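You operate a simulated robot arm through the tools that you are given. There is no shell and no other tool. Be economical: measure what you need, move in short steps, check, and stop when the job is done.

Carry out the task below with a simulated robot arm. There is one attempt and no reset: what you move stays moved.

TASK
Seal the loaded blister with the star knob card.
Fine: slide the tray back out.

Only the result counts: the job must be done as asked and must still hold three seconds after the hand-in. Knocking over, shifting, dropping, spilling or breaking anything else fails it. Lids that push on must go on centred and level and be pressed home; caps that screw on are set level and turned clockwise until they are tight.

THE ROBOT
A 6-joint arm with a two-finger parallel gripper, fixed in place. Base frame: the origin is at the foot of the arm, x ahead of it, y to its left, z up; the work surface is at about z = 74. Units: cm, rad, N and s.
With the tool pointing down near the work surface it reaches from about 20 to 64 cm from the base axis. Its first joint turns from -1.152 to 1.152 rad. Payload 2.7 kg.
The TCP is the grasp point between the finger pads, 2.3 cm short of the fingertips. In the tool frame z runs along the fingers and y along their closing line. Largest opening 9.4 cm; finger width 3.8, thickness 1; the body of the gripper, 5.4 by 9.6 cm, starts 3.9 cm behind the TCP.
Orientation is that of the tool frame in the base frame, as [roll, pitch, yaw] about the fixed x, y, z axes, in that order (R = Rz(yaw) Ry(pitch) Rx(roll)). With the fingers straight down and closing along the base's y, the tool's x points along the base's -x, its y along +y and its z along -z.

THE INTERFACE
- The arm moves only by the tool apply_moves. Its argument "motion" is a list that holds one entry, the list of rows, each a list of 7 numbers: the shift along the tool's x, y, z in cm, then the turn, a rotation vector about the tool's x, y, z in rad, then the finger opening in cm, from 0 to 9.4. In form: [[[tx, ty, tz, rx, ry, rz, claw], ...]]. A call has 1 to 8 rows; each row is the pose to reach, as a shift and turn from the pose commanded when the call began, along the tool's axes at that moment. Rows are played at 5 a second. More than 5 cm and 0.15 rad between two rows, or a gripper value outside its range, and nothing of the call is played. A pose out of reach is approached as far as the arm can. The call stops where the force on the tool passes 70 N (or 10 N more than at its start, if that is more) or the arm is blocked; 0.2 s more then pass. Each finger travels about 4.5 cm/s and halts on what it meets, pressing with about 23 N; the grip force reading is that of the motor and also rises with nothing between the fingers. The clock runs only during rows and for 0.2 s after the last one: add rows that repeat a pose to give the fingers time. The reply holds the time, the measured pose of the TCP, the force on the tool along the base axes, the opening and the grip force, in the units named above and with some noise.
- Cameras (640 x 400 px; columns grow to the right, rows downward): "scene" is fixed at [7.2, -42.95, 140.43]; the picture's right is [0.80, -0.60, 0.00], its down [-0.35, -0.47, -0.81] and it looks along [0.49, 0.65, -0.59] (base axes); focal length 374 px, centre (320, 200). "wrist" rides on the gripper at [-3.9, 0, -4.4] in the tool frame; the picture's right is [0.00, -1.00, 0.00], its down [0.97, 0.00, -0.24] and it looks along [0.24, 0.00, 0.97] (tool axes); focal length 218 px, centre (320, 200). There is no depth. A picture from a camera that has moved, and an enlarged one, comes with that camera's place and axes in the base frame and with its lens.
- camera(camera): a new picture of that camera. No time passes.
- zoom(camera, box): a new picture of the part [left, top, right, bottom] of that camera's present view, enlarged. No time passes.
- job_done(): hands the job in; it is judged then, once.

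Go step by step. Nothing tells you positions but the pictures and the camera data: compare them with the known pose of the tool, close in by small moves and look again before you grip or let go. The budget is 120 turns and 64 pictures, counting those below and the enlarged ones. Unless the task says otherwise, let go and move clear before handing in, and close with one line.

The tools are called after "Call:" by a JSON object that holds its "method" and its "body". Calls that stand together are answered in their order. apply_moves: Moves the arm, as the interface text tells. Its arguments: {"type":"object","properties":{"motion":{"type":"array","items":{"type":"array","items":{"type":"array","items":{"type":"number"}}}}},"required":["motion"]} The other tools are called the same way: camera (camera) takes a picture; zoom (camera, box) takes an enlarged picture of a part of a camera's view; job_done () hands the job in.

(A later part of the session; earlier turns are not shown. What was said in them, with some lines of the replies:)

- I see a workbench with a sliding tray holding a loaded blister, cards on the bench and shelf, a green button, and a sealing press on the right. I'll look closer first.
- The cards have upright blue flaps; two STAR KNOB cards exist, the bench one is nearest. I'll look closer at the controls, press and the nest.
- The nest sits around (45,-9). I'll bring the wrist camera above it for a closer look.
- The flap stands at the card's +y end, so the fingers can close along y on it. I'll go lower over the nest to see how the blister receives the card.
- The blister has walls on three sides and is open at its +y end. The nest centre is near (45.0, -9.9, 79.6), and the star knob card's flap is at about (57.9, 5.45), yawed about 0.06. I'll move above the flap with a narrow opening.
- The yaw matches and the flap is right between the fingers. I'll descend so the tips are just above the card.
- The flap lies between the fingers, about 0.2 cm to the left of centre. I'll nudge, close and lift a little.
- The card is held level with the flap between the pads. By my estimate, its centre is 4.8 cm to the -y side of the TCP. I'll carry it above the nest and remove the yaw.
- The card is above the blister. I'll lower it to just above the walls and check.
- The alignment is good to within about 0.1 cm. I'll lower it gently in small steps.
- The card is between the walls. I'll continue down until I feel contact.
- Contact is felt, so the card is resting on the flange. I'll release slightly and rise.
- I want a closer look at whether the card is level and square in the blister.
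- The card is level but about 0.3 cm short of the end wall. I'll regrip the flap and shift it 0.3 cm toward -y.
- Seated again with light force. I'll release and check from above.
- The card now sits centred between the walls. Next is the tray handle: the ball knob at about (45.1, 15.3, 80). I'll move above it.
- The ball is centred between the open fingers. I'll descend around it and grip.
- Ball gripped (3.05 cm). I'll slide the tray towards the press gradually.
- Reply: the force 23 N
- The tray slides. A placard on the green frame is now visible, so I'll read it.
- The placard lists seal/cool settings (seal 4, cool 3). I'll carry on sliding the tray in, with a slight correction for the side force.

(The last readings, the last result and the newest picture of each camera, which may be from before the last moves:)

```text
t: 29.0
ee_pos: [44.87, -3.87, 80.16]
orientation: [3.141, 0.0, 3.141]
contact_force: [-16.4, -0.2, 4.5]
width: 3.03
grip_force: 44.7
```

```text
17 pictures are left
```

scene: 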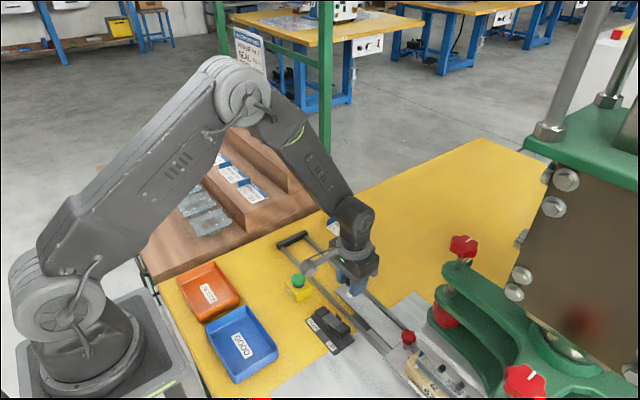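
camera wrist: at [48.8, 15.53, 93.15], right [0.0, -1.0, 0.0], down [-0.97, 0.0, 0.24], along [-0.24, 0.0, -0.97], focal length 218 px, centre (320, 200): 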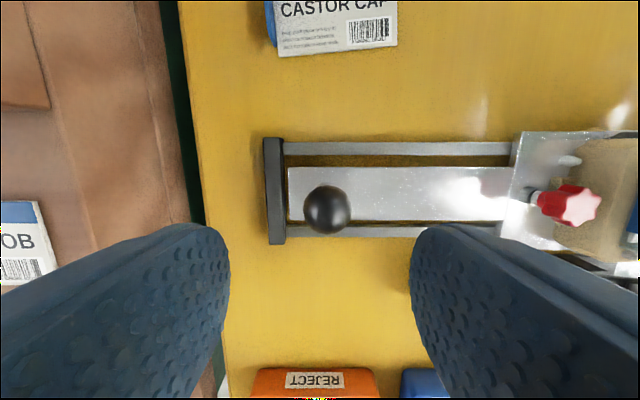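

The nest is now entering the press. I'll continue until the stop.

Call:
{"method": "apply_moves", "body": {"motion": [[[0.15, -0.5, 0, 0, 0, 0, 2.5], [0.15, -1.2, 0, 0, 0, 0, 2.5], [0.15, -1.9, 0, 0, 0, 0, 2.5], [0.15, -2.6, 0, 0, 0, 0, 2.5], [0.15, -3.3, 0, 0, 0, 0, 2.5], [0.15, -4.0, 0, 0, 0, 0, 2.5], [0.15, -4.7, 0, 0, 0, 0, 2.5], [0.15, -5.2, 0, 0, 0, 0, 2.5]]]}}

Call:
{"method": "apply_moves", "body": {"motion": [[[0, -0.5, 0, 0, 0, 0, 2.5], [0, -1.2, 0, 0, 0, 0, 2.5], [0, -1.9, 0, 0, 0, 0, 2.5], [0, -2.6, 0, 0, 0, 0, 2.5], [0, -3.3, 0, 0, 0, 0, 2.5], [0, -4.0, 0, 0, 0, 0, 2.5], [0, -4.7, 0, 0, 0, 0, 2.5], [0, -5.2, 0, 0, 0, 0, 2.5]]]}}

```text
t: 30.8
ee_pos: [44.86, -9.2, 80.19]
orientation: [3.141, 0.003, -3.141]
contact_force: [12.9, 1.3, -26.4]
width: 3.06
grip_force: 45.0
```

```text
t: 32.6
ee_pos: [44.83, -14.31, 80.33]
orientation: [3.142, 0.002, -3.139]
contact_force: [12.3, 1.3, -14.2]
width: 3.04
grip_force: 44.9
```

Call:
{"method": "camera", "body": {"camera": "scene"}}

Call:
{"method": "camera", "body": {"camera": "wrist"}}

```text
16 pictures are left
```

scene: 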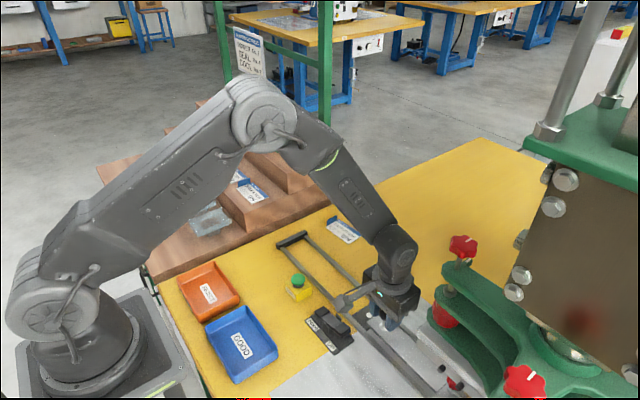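

```text
15 pictures are left
camera wrist: at [48.71, -14.21, 84.82], right [0.0, -1.0, 0.0], down [-0.97, 0.0, 0.24], along [-0.24, 0.0, -0.97], focal length 218 px, centre (320, 200)
```

wrist: 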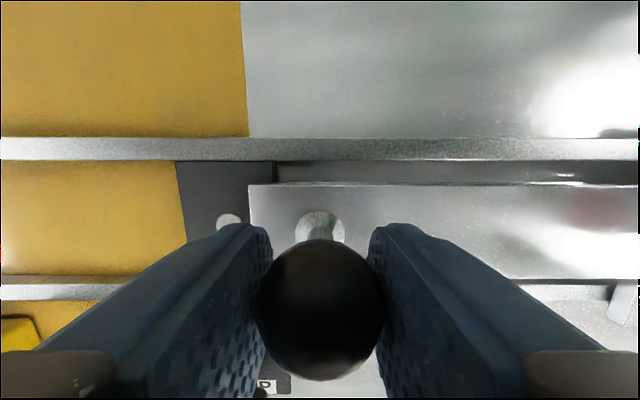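

No stop yet. I'll continue carefully.

Call:
{"method": "apply_moves", "body": {"motion": [[[-0.05, -0.4, 0.05, 0, 0, 0, 2.5], [-0.05, -0.8, 0.05, 0, 0, 0, 2.5], [-0.05, -1.2, 0.05, 0, 0, 0, 2.5], [-0.05, -1.6, 0.05, 0, 0, 0, 2.5], [-0.05, -2.0, 0.05, 0, 0, 0, 2.5], [-0.05, -2.4, 0.05, 0, 0, 0, 2.5], [-0.05, -2.8, 0.05, 0, 0, 0, 2.5], [-0.05, -2.8, 0.05, 0, 0, 0, 2.5]]]}}

```text
t: 33.7
ee_pos: [44.77, -15.02, 80.17]
orientation: [3.131, -0.009, -3.134]
contact_force: [-5.2, 12.0, 7.3]
width: 3.01
grip_force: 45.2
stopped in row 5: the force on the tool passed its limit (the readings are from after the stop); the commanded pose is now the measured one
```

The tray reached a stop after exactly 30 cm of travel. I'll release, rise, and view the controls.

Call:
{"method": "apply_moves", "body": {"motion": [[[0, 0, 0, 0, 0, 0, 4.5], [0, 0, 0, 0, 0, 0, 6], [0, 0, 0, 0, 0, 0, 6], [0, 0, -4, 0, 0, 0, 6], [0, 2, -8, 0, 0, 0, 6], [1, 5, -11, 0, 0, 0, 4], [2, 8, -13, 0, 0, 0, 2], [2, 8, -13, 0, 0, 0, 0]]]}}

Call:
{"method": "camera", "body": {"camera": "wrist"}}

Call:
{"method": "camera", "body": {"camera": "scene"}}

```text
t: 35.5
ee_pos: [42.63, -7.12, 93.35]
orientation: [3.134, -0.007, -3.134]
contact_force: [0.3, 0.2, -0.5]
width: 0.0
grip_force: 8.1
```

```text
14 pictures are left
camera wrist: at [46.57, -7.11, 97.86], right [0.01, -1.0, -0.01], down [-0.97, -0.01, 0.25], along [-0.25, 0.01, -0.97], focal length 218 px, centre (320, 200)
```

wrist: 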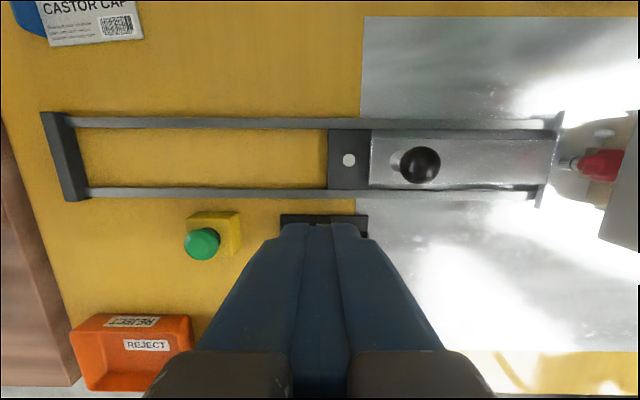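

```text
13 pictures are left
```

scene: 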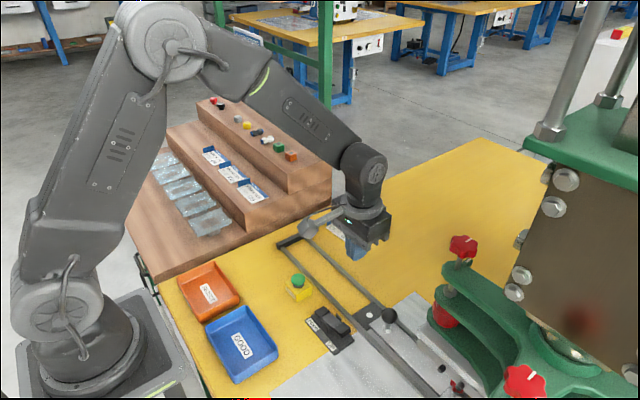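

Both pads located: DOWN about (37.2, -4.1), UP about (37.3, -10.5). I'll check the rocker's tilt closely along with the press front.

Call:
{"method": "zoom", "body": {"camera": "scene", "box": [285, 265, 365, 360]}}

Call:
{"method": "zoom", "body": {"camera": "scene", "box": [400, 280, 580, 400]}}

```text
4.21 times, centred on (325, 312) of scene
camera zoom: at [7.2, -42.95, 140.43], right [0.8, -0.6, 0.0], down [-0.35, -0.47, -0.81], along [0.49, 0.65, -0.59], focal length 1573 px, centre (299, -274)
```

zoom: 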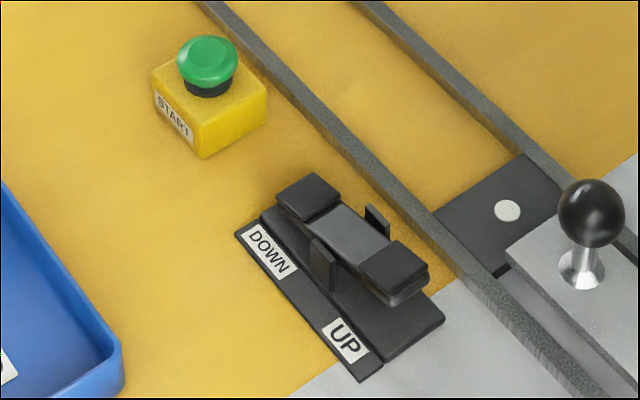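

```text
3.33 times, centred on (490, 340) of scene
camera zoom: at [7.2, -42.95, 140.43], right [0.8, -0.6, 0.0], down [-0.35, -0.47, -0.81], along [0.49, 0.65, -0.59], focal length 1246 px, centre (-247, -267)
```

zoom: 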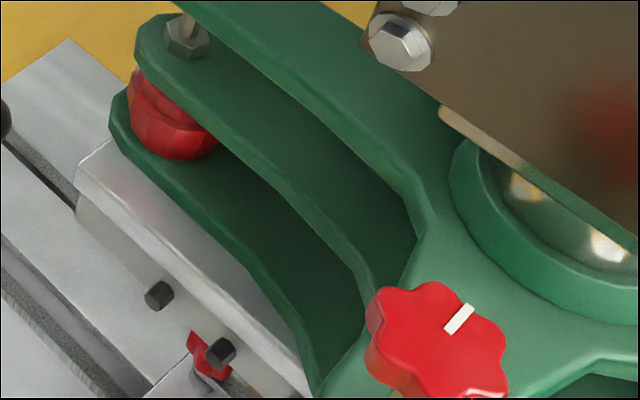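

The rocker's UP end is raised and its DOWN end looks low. I'll press the DOWN pad and feel whether it moves.

Call:
{"method": "apply_moves", "body": {"motion": [[[2, 1.2, 3, 0, 0, 0, 0], [4, 2.4, 6, 0, 0, 0, 0], [5.4, 3.2, 10, 0, 0, 0, 0], [5.4, 3.2, 12.5, 0, 0, 0, 0], [5.4, 3.2, 13.5, 0, 0, 0, 0], [5.4, 3.2, 13.5, 0, 0, 0, 0]]]}}

Call:
{"method": "apply_moves", "body": {"motion": [[[0, 0, 0.3, 0, 0, 0, 0], [0, 0, 0.6, 0, 0, 0, 0], [0, 0, 0.9, 0, 0, 0, 0], [0, 0, 1.2, 0, 0, 0, 0], [0, 0, 1.4, 0, 0, 0, 0], [0, 0, 1.6, 0, 0, 0, 0]]]}}

```text
t: 36.9
ee_pos: [37.44, -3.78, 79.75]
orientation: [3.133, -0.008, -3.136]
contact_force: [-0.8, -0.1, 0.6]
width: 0.0
grip_force: 22.9
```

```text
t: 38.2
ee_pos: [37.4, -3.8, 78.86]
orientation: [3.132, -0.005, -3.135]
contact_force: [-8.0, 3.7, 20.7]
width: 0.0
grip_force: 23.1
stopped in row 6: the force on the tool passed its limit (the readings are from after the stop); the commanded pose is now the measured one
```

The DOWN pad was at a hard stop. I'll rise and see whether anything changed.

Call:
{"method": "apply_moves", "body": {"motion": [[[0, 0, -3, 0, 0, 0, 0], [0, 0, -7, 0, 0, 0, 0], [0, 0, -7, 0, 0, 0, 0]]]}}

Call:
{"method": "zoom", "body": {"camera": "scene", "box": [280, 220, 600, 400]}}

```text
t: 39.0
ee_pos: [37.32, -4.04, 85.87]
orientation: [3.134, -0.003, -3.134]
contact_force: [0.2, 0.5, 0.2]
width: 0.0
grip_force: 23.1
```

```text
2.00 times, centred on (440, 310) of scene
camera zoom: at [7.2, -42.95, 140.43], right [0.8, -0.6, 0.0], down [-0.35, -0.47, -0.81], along [0.49, 0.65, -0.59], focal length 747 px, centre (80, -20)
```

zoom: 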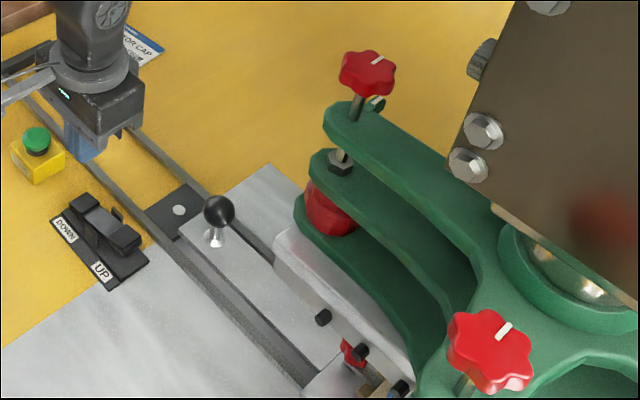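

The press head has come down about 2 cm. Next I press START at about (37.2, 4.5, 78.6).

Call:
{"method": "apply_moves", "body": {"motion": [[[0.1, 4.3, 0, 0, 0, 0, 0], [0.1, 8.5, 0, 0, 0, 0, 0], [0.1, 8.5, 2, 0, 0, 0, 0], [0.1, 8.5, 4, 0, 0, 0, 0], [0.1, 8.5, 4, 0, 0, 0, 0]]]}}

Call:
{"method": "apply_moves", "body": {"motion": [[[0, 0, 0.3, 0, 0, 0, 0], [0, 0, 0.6, 0, 0, 0, 0], [0, 0, 0.8, 0, 0, 0, 0], [0, 0, 1.0, 0, 0, 0, 0], [0, 0, 1.2, 0, 0, 0, 0], [0, 0, 1.4, 0, 0, 0, 0], [0, 0, 1.6, 0, 0, 0, 0]]]}}

```text
t: 40.2
ee_pos: [37.55, 4.61, 81.87]
orientation: [3.133, -0.003, -3.133]
contact_force: [-0.1, 0.3, 0.7]
width: 0.01
grip_force: 23.2
```

```text
t: 41.8
ee_pos: [37.36, 4.71, 80.31]
orientation: [3.133, -0.003, -3.134]
contact_force: [-1.5, -1.4, 19.9]
width: 0.0
grip_force: 22.9
```

Call:
{"method": "apply_moves", "body": {"motion": [[[0, 0, 0.2, 0, 0, 0, 0], [0, 0, 0.4, 0, 0, 0, 0], [0, 0, 0.4, 0, 0, 0, 0]]]}}

Call:
{"method": "apply_moves", "body": {"motion": [[[0, 0, -2, 0, 0, 0, 0], [0, 0, -6, 0, 0, 0, 0], [0, 0, -6, 0, 0, 0, 0]]]}}

Call:
{"method": "zoom", "body": {"camera": "scene", "box": [280, 220, 640, 400]}}

```text
t: 42.6
ee_pos: [37.46, 4.44, 79.88]
orientation: [3.132, 0.001, -3.135]
contact_force: [-8.9, 0.4, 48.4]
width: 0.01
grip_force: 23.2
```

```text
t: 43.4
ee_pos: [37.36, 4.26, 85.69]
orientation: [3.133, -0.006, -3.136]
contact_force: [0.6, 0.0, 0.3]
width: 0.0
grip_force: 23.5
```

```text
1.78 times, centred on (460, 310) of scene
camera zoom: at [7.2, -42.95, 140.43], right [0.8, -0.6, 0.0], down [-0.35, -0.47, -0.81], along [0.49, 0.65, -0.59], focal length 664 px, centre (71, 4)
```

zoom: 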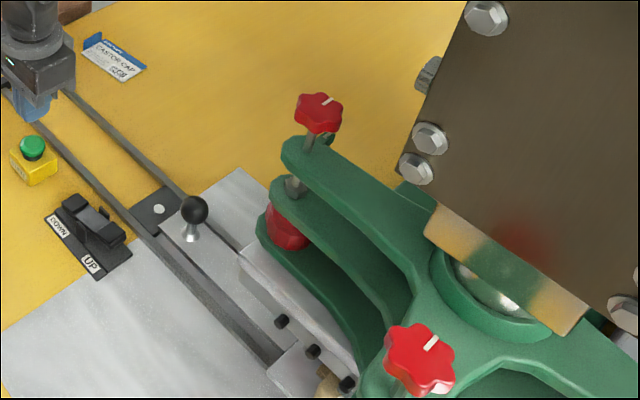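

The head is still coming down; I'll wait and check whether it has settled.

Call:
{"method": "apply_moves", "body": {"motion": [[[0, 0, -0.1, 0, 0, 0, 0], [0, 0, -0.1, 0, 0, 0, 0], [0, 0, -0.1, 0, 0, 0, 0], [0, 0, -0.1, 0, 0, 0, 0], [0, 0, -0.1, 0, 0, 0, 0], [0, 0, -0.1, 0, 0, 0, 0], [0, 0, -0.1, 0, 0, 0, 0], [0, 0, -0.1, 0, 0, 0, 0]]]}}

Call:
{"method": "camera", "body": {"camera": "scene"}}

```text
t: 45.2
ee_pos: [37.32, 4.38, 85.94]
orientation: [3.132, -0.002, -3.135]
contact_force: [-0.6, -1.1, 0.4]
width: 0.01
grip_force: 23.4
```

```text
8 pictures are left
```

scene: 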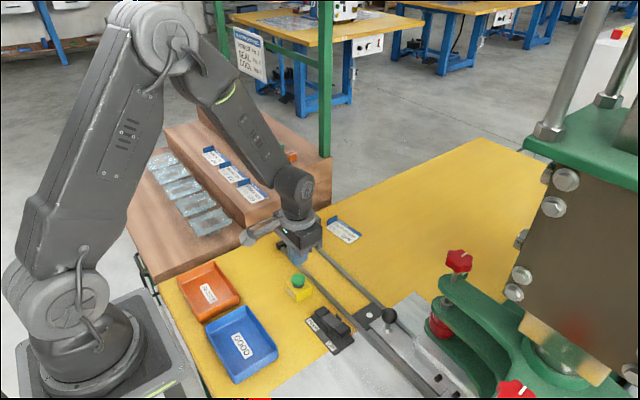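

The head is down since START and stable. I'll wait out the seal and cool times (about 4 + 3 s, maybe more).

Call:
{"method": "apply_moves", "body": {"motion": [[[0, 0, 0, 0, 0, 0, 0], [0, 0, 0, 0, 0, 0, 0], [0, 0, 0, 0, 0, 0, 0], [0, 0, 0, 0, 0, 0, 0], [0, 0, 0, 0, 0, 0, 0], [0, 0, 0, 0, 0, 0, 0], [0, 0, 0, 0, 0, 0, 0], [0, 0, 0, 0, 0, 0, 0]]]}}

Call:
{"method": "apply_moves", "body": {"motion": [[[0, 0, 0, 0, 0, 0, 0], [0, 0, 0, 0, 0, 0, 0], [0, 0, 0, 0, 0, 0, 0], [0, 0, 0, 0, 0, 0, 0], [0, 0, 0, 0, 0, 0, 0], [0, 0, 0, 0, 0, 0, 0], [0, 0, 0, 0, 0, 0, 0], [0, 0, 0, 0, 0, 0, 0]]]}}

Call:
{"method": "apply_moves", "body": {"motion": [[[0, 0, 0, 0, 0, 0, 0], [0, 0, 0, 0, 0, 0, 0], [0, 0, 0, 0, 0, 0, 0], [0, 0, 0, 0, 0, 0, 0], [0, 0, 0, 0, 0, 0, 0], [0, 0, 0, 0, 0, 0, 0], [0, 0, 0, 0, 0, 0, 0], [0, 0, 0, 0, 0, 0, 0]]]}}

Call:
{"method": "apply_moves", "body": {"motion": [[[0, 0, 0, 0, 0, 0, 0], [0, 0, 0, 0, 0, 0, 0], [0, 0, 0, 0, 0, 0, 0], [0, 0, 0, 0, 0, 0, 0], [0, 0, 0, 0, 0, 0, 0], [0, 0, 0, 0, 0, 0, 0], [0, 0, 0, 0, 0, 0, 0], [0, 0, 0, 0, 0, 0, 0]]]}}

Call:
{"method": "zoom", "body": {"camera": "scene", "box": [280, 220, 640, 400]}}

```text
t: 47.0
ee_pos: [37.28, 4.51, 85.79]
orientation: [3.133, -0.003, -3.134]
contact_force: [0.4, 0.1, -0.1]
width: 0.0
grip_force: 22.9
```

```text
t: 48.8
ee_pos: [37.19, 4.4, 85.81]
orientation: [3.134, -0.004, -3.134]
contact_force: [-0.7, 0.2, 0.6]
width: 0.0
grip_force: 22.9
```

```text
t: 50.6
ee_pos: [37.36, 4.47, 85.75]
orientation: [3.132, -0.003, -3.134]
contact_force: [0.2, -0.3, 0.6]
width: 0.0
grip_force: 22.7
```

```text
t: 52.4
ee_pos: [37.28, 4.39, 85.79]
orientation: [3.132, -0.003, -3.136]
contact_force: [0.0, -1.0, -0.2]
width: 0.01
grip_force: 23.1
```

```text
1.78 times, centred on (460, 310) of scene
camera zoom: at [7.2, -42.95, 140.43], right [0.8, -0.6, 0.0], down [-0.35, -0.47, -0.81], along [0.49, 0.65, -0.59], focal length 664 px, centre (71, 4)
```

zoom: 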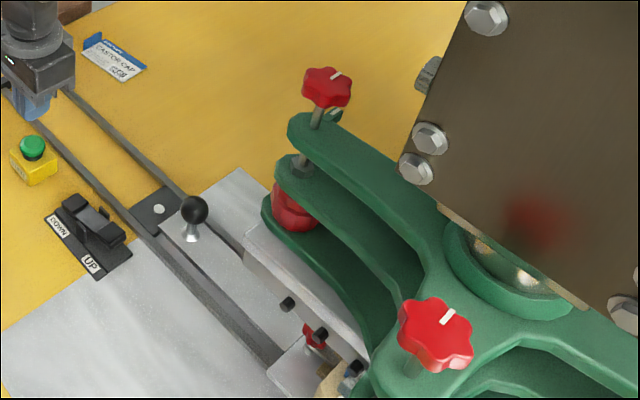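

The head ran its cycle and is back up. Now I return to the ball handle at (44.8, -15.0, 80.2) to pull the tray out.

Call:
{"method": "apply_moves", "body": {"motion": [[[-1, -2, -2, 0, 0, 0, 2], [-2.5, -6, -3, 0, 0, 0, 3], [-4, -10, -3, 0, 0, 0, 4], [-5.8, -14, -3, 0, 0, 0, 5], [-7.4, -17.5, -3, 0, 0, 0, 6], [-7.4, -19.4, -3, 0, 0, 0, 6], [-7.4, -19.4, -3, 0, 0, 0, 6]]]}}

Call:
{"method": "camera", "body": {"camera": "wrist"}}

```text
t: 54.0
ee_pos: [45.02, -14.81, 88.53]
orientation: [3.132, -0.003, -3.136]
contact_force: [0.4, 0.0, 0.5]
width: 6.01
grip_force: 0.1
```

```text
6 pictures are left
camera wrist: at [48.84, -14.75, 93.08], right [0.01, -1.0, -0.01], down [-0.97, -0.01, 0.24], along [-0.24, 0.01, -0.97], focal length 218 px, centre (320, 200)
```

wrist: 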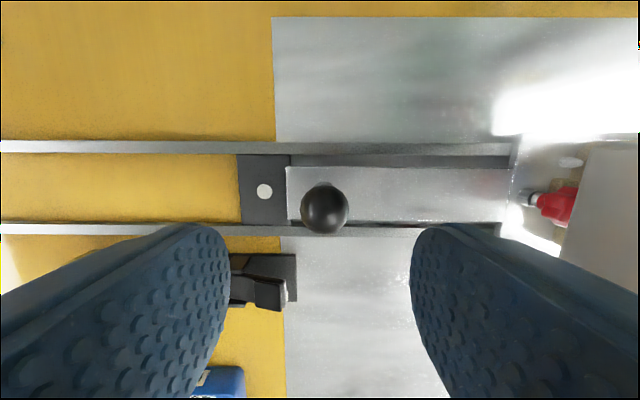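

Call:
{"method": "apply_moves", "body": {"motion": [[[0.1, -0.15, 4, 0, 0, 0, 6], [0.15, -0.15, 7, 0, 0, 0, 6], [0.15, -0.15, 8.3, 0, 0, 0, 6], [0.15, -0.15, 8.3, 0, 0, 0, 4], [0.15, -0.15, 8.3, 0, 0, 0, 2.5], [0.15, -0.15, 8.3, 0, 0, 0, 2.5], [0.15, -0.15, 8.3, 0, 0, 0, 2.5]]]}}

Call:
{"method": "apply_moves", "body": {"motion": [[[0, 0.4, 0, 0, 0, 0, 2.5], [0, 1.2, 0, 0, 0, 0, 2.5], [0, 2.2, 0, 0, 0, 0, 2.5], [0, 3.2, 0, 0, 0, 0, 2.5], [0, 4.2, 0, 0, 0, 0, 2.5], [0, 5.2, 0, 0, 0, 0, 2.5], [0, 6.2, 0, 0, 0, 0, 2.5], [0, 7, 0, 0, 0, 0, 2.5]]]}}

```text
t: 55.6
ee_pos: [44.76, -14.93, 80.43]
orientation: [3.132, -0.003, -3.134]
contact_force: [1.3, -3.3, -5.4]
width: 3.04
grip_force: 44.8
```

```text
t: 57.4
ee_pos: [44.73, -8.01, 80.46]
orientation: [3.134, -0.004, -3.133]
contact_force: [12.5, -2.0, -13.3]
width: 3.08
grip_force: 44.6
```

Call:
{"method": "apply_moves", "body": {"motion": [[[-0.05, 0.5, 0.06, 0, 0, 0, 2.5], [-0.06, 1.5, 0.07, 0, 0, 0, 2.5], [-0.07, 2.6, 0.08, 0, 0, 0, 2.5], [-0.08, 3.7, 0.09, 0, 0, 0, 2.5], [-0.09, 4.8, 0.1, 0, 0, 0, 2.5], [-0.09, 5.9, 0.11, 0, 0, 0, 2.5], [-0.1, 7.0, 0.12, 0, 0, 0, 2.5], [-0.1, 7.8, 0.12, 0, 0, 0, 2.5]]]}}

Call:
{"method": "apply_moves", "body": {"motion": [[[0, 0.5, 0, 0, 0, 0, 2.5], [-0.01, 1.5, 0.01, 0, 0, 0, 2.5], [-0.02, 2.6, 0.02, 0, 0, 0, 2.5], [-0.03, 3.7, 0.03, 0, 0, 0, 2.5], [-0.04, 4.8, 0.04, 0, 0, 0, 2.5], [-0.04, 5.9, 0.05, 0, 0, 0, 2.5], [-0.05, 7.0, 0.06, 0, 0, 0, 2.5], [-0.05, 7.8, 0.06, 0, 0, 0, 2.5]]]}}

```text
t: 59.2
ee_pos: [44.77, -0.14, 80.39]
orientation: [3.134, -0.004, -3.135]
contact_force: [-12.5, -1.7, 22.4]
width: 3.04
grip_force: 45.0
```

```text
t: 61.0
ee_pos: [44.65, 7.72, 80.3]
orientation: [3.134, -0.004, -3.135]
contact_force: [10.4, -0.5, -9.0]
width: 3.06
grip_force: 45.3
```

The tray comes out smoothly; I'll pull the rest of the way to the start position (y about 15).

Call:
{"method": "apply_moves", "body": {"motion": [[[-0.04, 0.5, 0.03, 0, 0, 0, 2.5], [-0.05, 1.5, 0.04, 0, 0, 0, 2.5], [-0.06, 2.5, 0.05, 0, 0, 0, 2.5], [-0.07, 3.5, 0.06, 0, 0, 0, 2.5], [-0.08, 4.5, 0.07, 0, 0, 0, 2.5], [-0.08, 5.5, 0.08, 0, 0, 0, 2.5], [-0.09, 6.5, 0.09, 0, 0, 0, 2.5], [-0.09, 7.2, 0.09, 0, 0, 0, 2.5]]]}}

Call:
{"method": "apply_moves", "body": {"motion": [[[0, 0.15, 0, 0, 0, 0, 2.5], [0, 0.3, 0, 0, 0, 0, 2.5], [0, 0.45, 0, 0, 0, 0, 2.5], [0, 0.6, 0, 0, 0, 0, 2.5], [0, 0.75, 0, 0, 0, 0, 2.5]]]}}

Call:
{"method": "camera", "body": {"camera": "scene"}}

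```text
t: 62.8
ee_pos: [44.77, 14.83, 80.27]
orientation: [3.131, -0.002, -3.133]
contact_force: [-13.9, 2.0, 18.0]
width: 3.04
grip_force: 44.5
```

```text
t: 64.0
ee_pos: [44.68, 15.01, 80.3]
orientation: [3.136, -0.009, -3.14]
contact_force: [-8.2, -48.5, 24.5]
width: 3.04
grip_force: 45.0
```

```text
5 pictures are left
```

scene: 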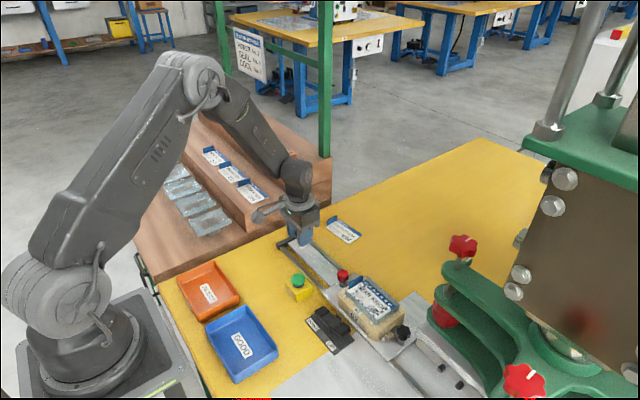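

At the outer stop again. I'll relax, release the ball and rise clear, then check the blister.

Call:
{"method": "apply_moves", "body": {"motion": [[[0, -0.5, 0, 0, 0, 0, 2.5], [0, -0.5, 0, 0, 0, 0, 4.5], [0, -0.5, 0, 0, 0, 0, 6], [0, -0.5, 0, 0, 0, 0, 6], [0, -0.5, -4, 0, 0, 0, 6], [0, -0.5, -8, 0, 0, 0, 6], [0, -0.5, -12, 0, 0, 0, 6], [0, -0.5, -12, 0, 0, 0, 6]]]}}

Call:
{"method": "zoom", "body": {"camera": "scene", "box": [280, 220, 430, 350]}}

Call:
{"method": "zoom", "body": {"camera": "scene", "box": [345, 265, 410, 340]}}

```text
t: 65.8
ee_pos: [44.58, 14.82, 92.11]
orientation: [3.132, -0.005, -3.137]
contact_force: [-0.2, -0.6, -0.1]
width: 5.98
grip_force: 0.1
```

```text
3.08 times, centred on (355, 285) of scene
camera zoom: at [7.2, -42.95, 140.43], right [0.8, -0.6, 0.0], down [-0.35, -0.47, -0.81], along [0.49, 0.65, -0.59], focal length 1150 px, centre (212, -62)
```

zoom: 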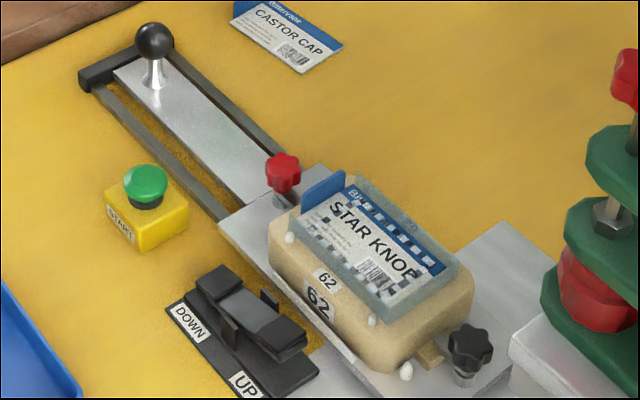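

```text
5.33 times, centred on (378, 302) of scene
camera zoom: at [7.2, -42.95, 140.43], right [0.8, -0.6, 0.0], down [-0.35, -0.47, -0.81], along [0.49, 0.65, -0.59], focal length 1993 px, centre (13, -347)
```

zoom: 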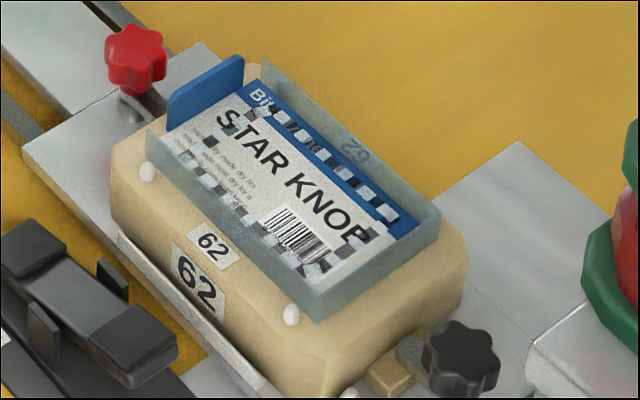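

The card shows the seal pattern all round its edge. It sits level, the tray is fully out and the arm is clear, so I'm handing in.

Call:
{"method": "job_done", "body": {}}

```text
The job is handed in.
```

The star knob card is sealed onto the loaded blister and the tray is back out at its outer stop, with the arm clear.
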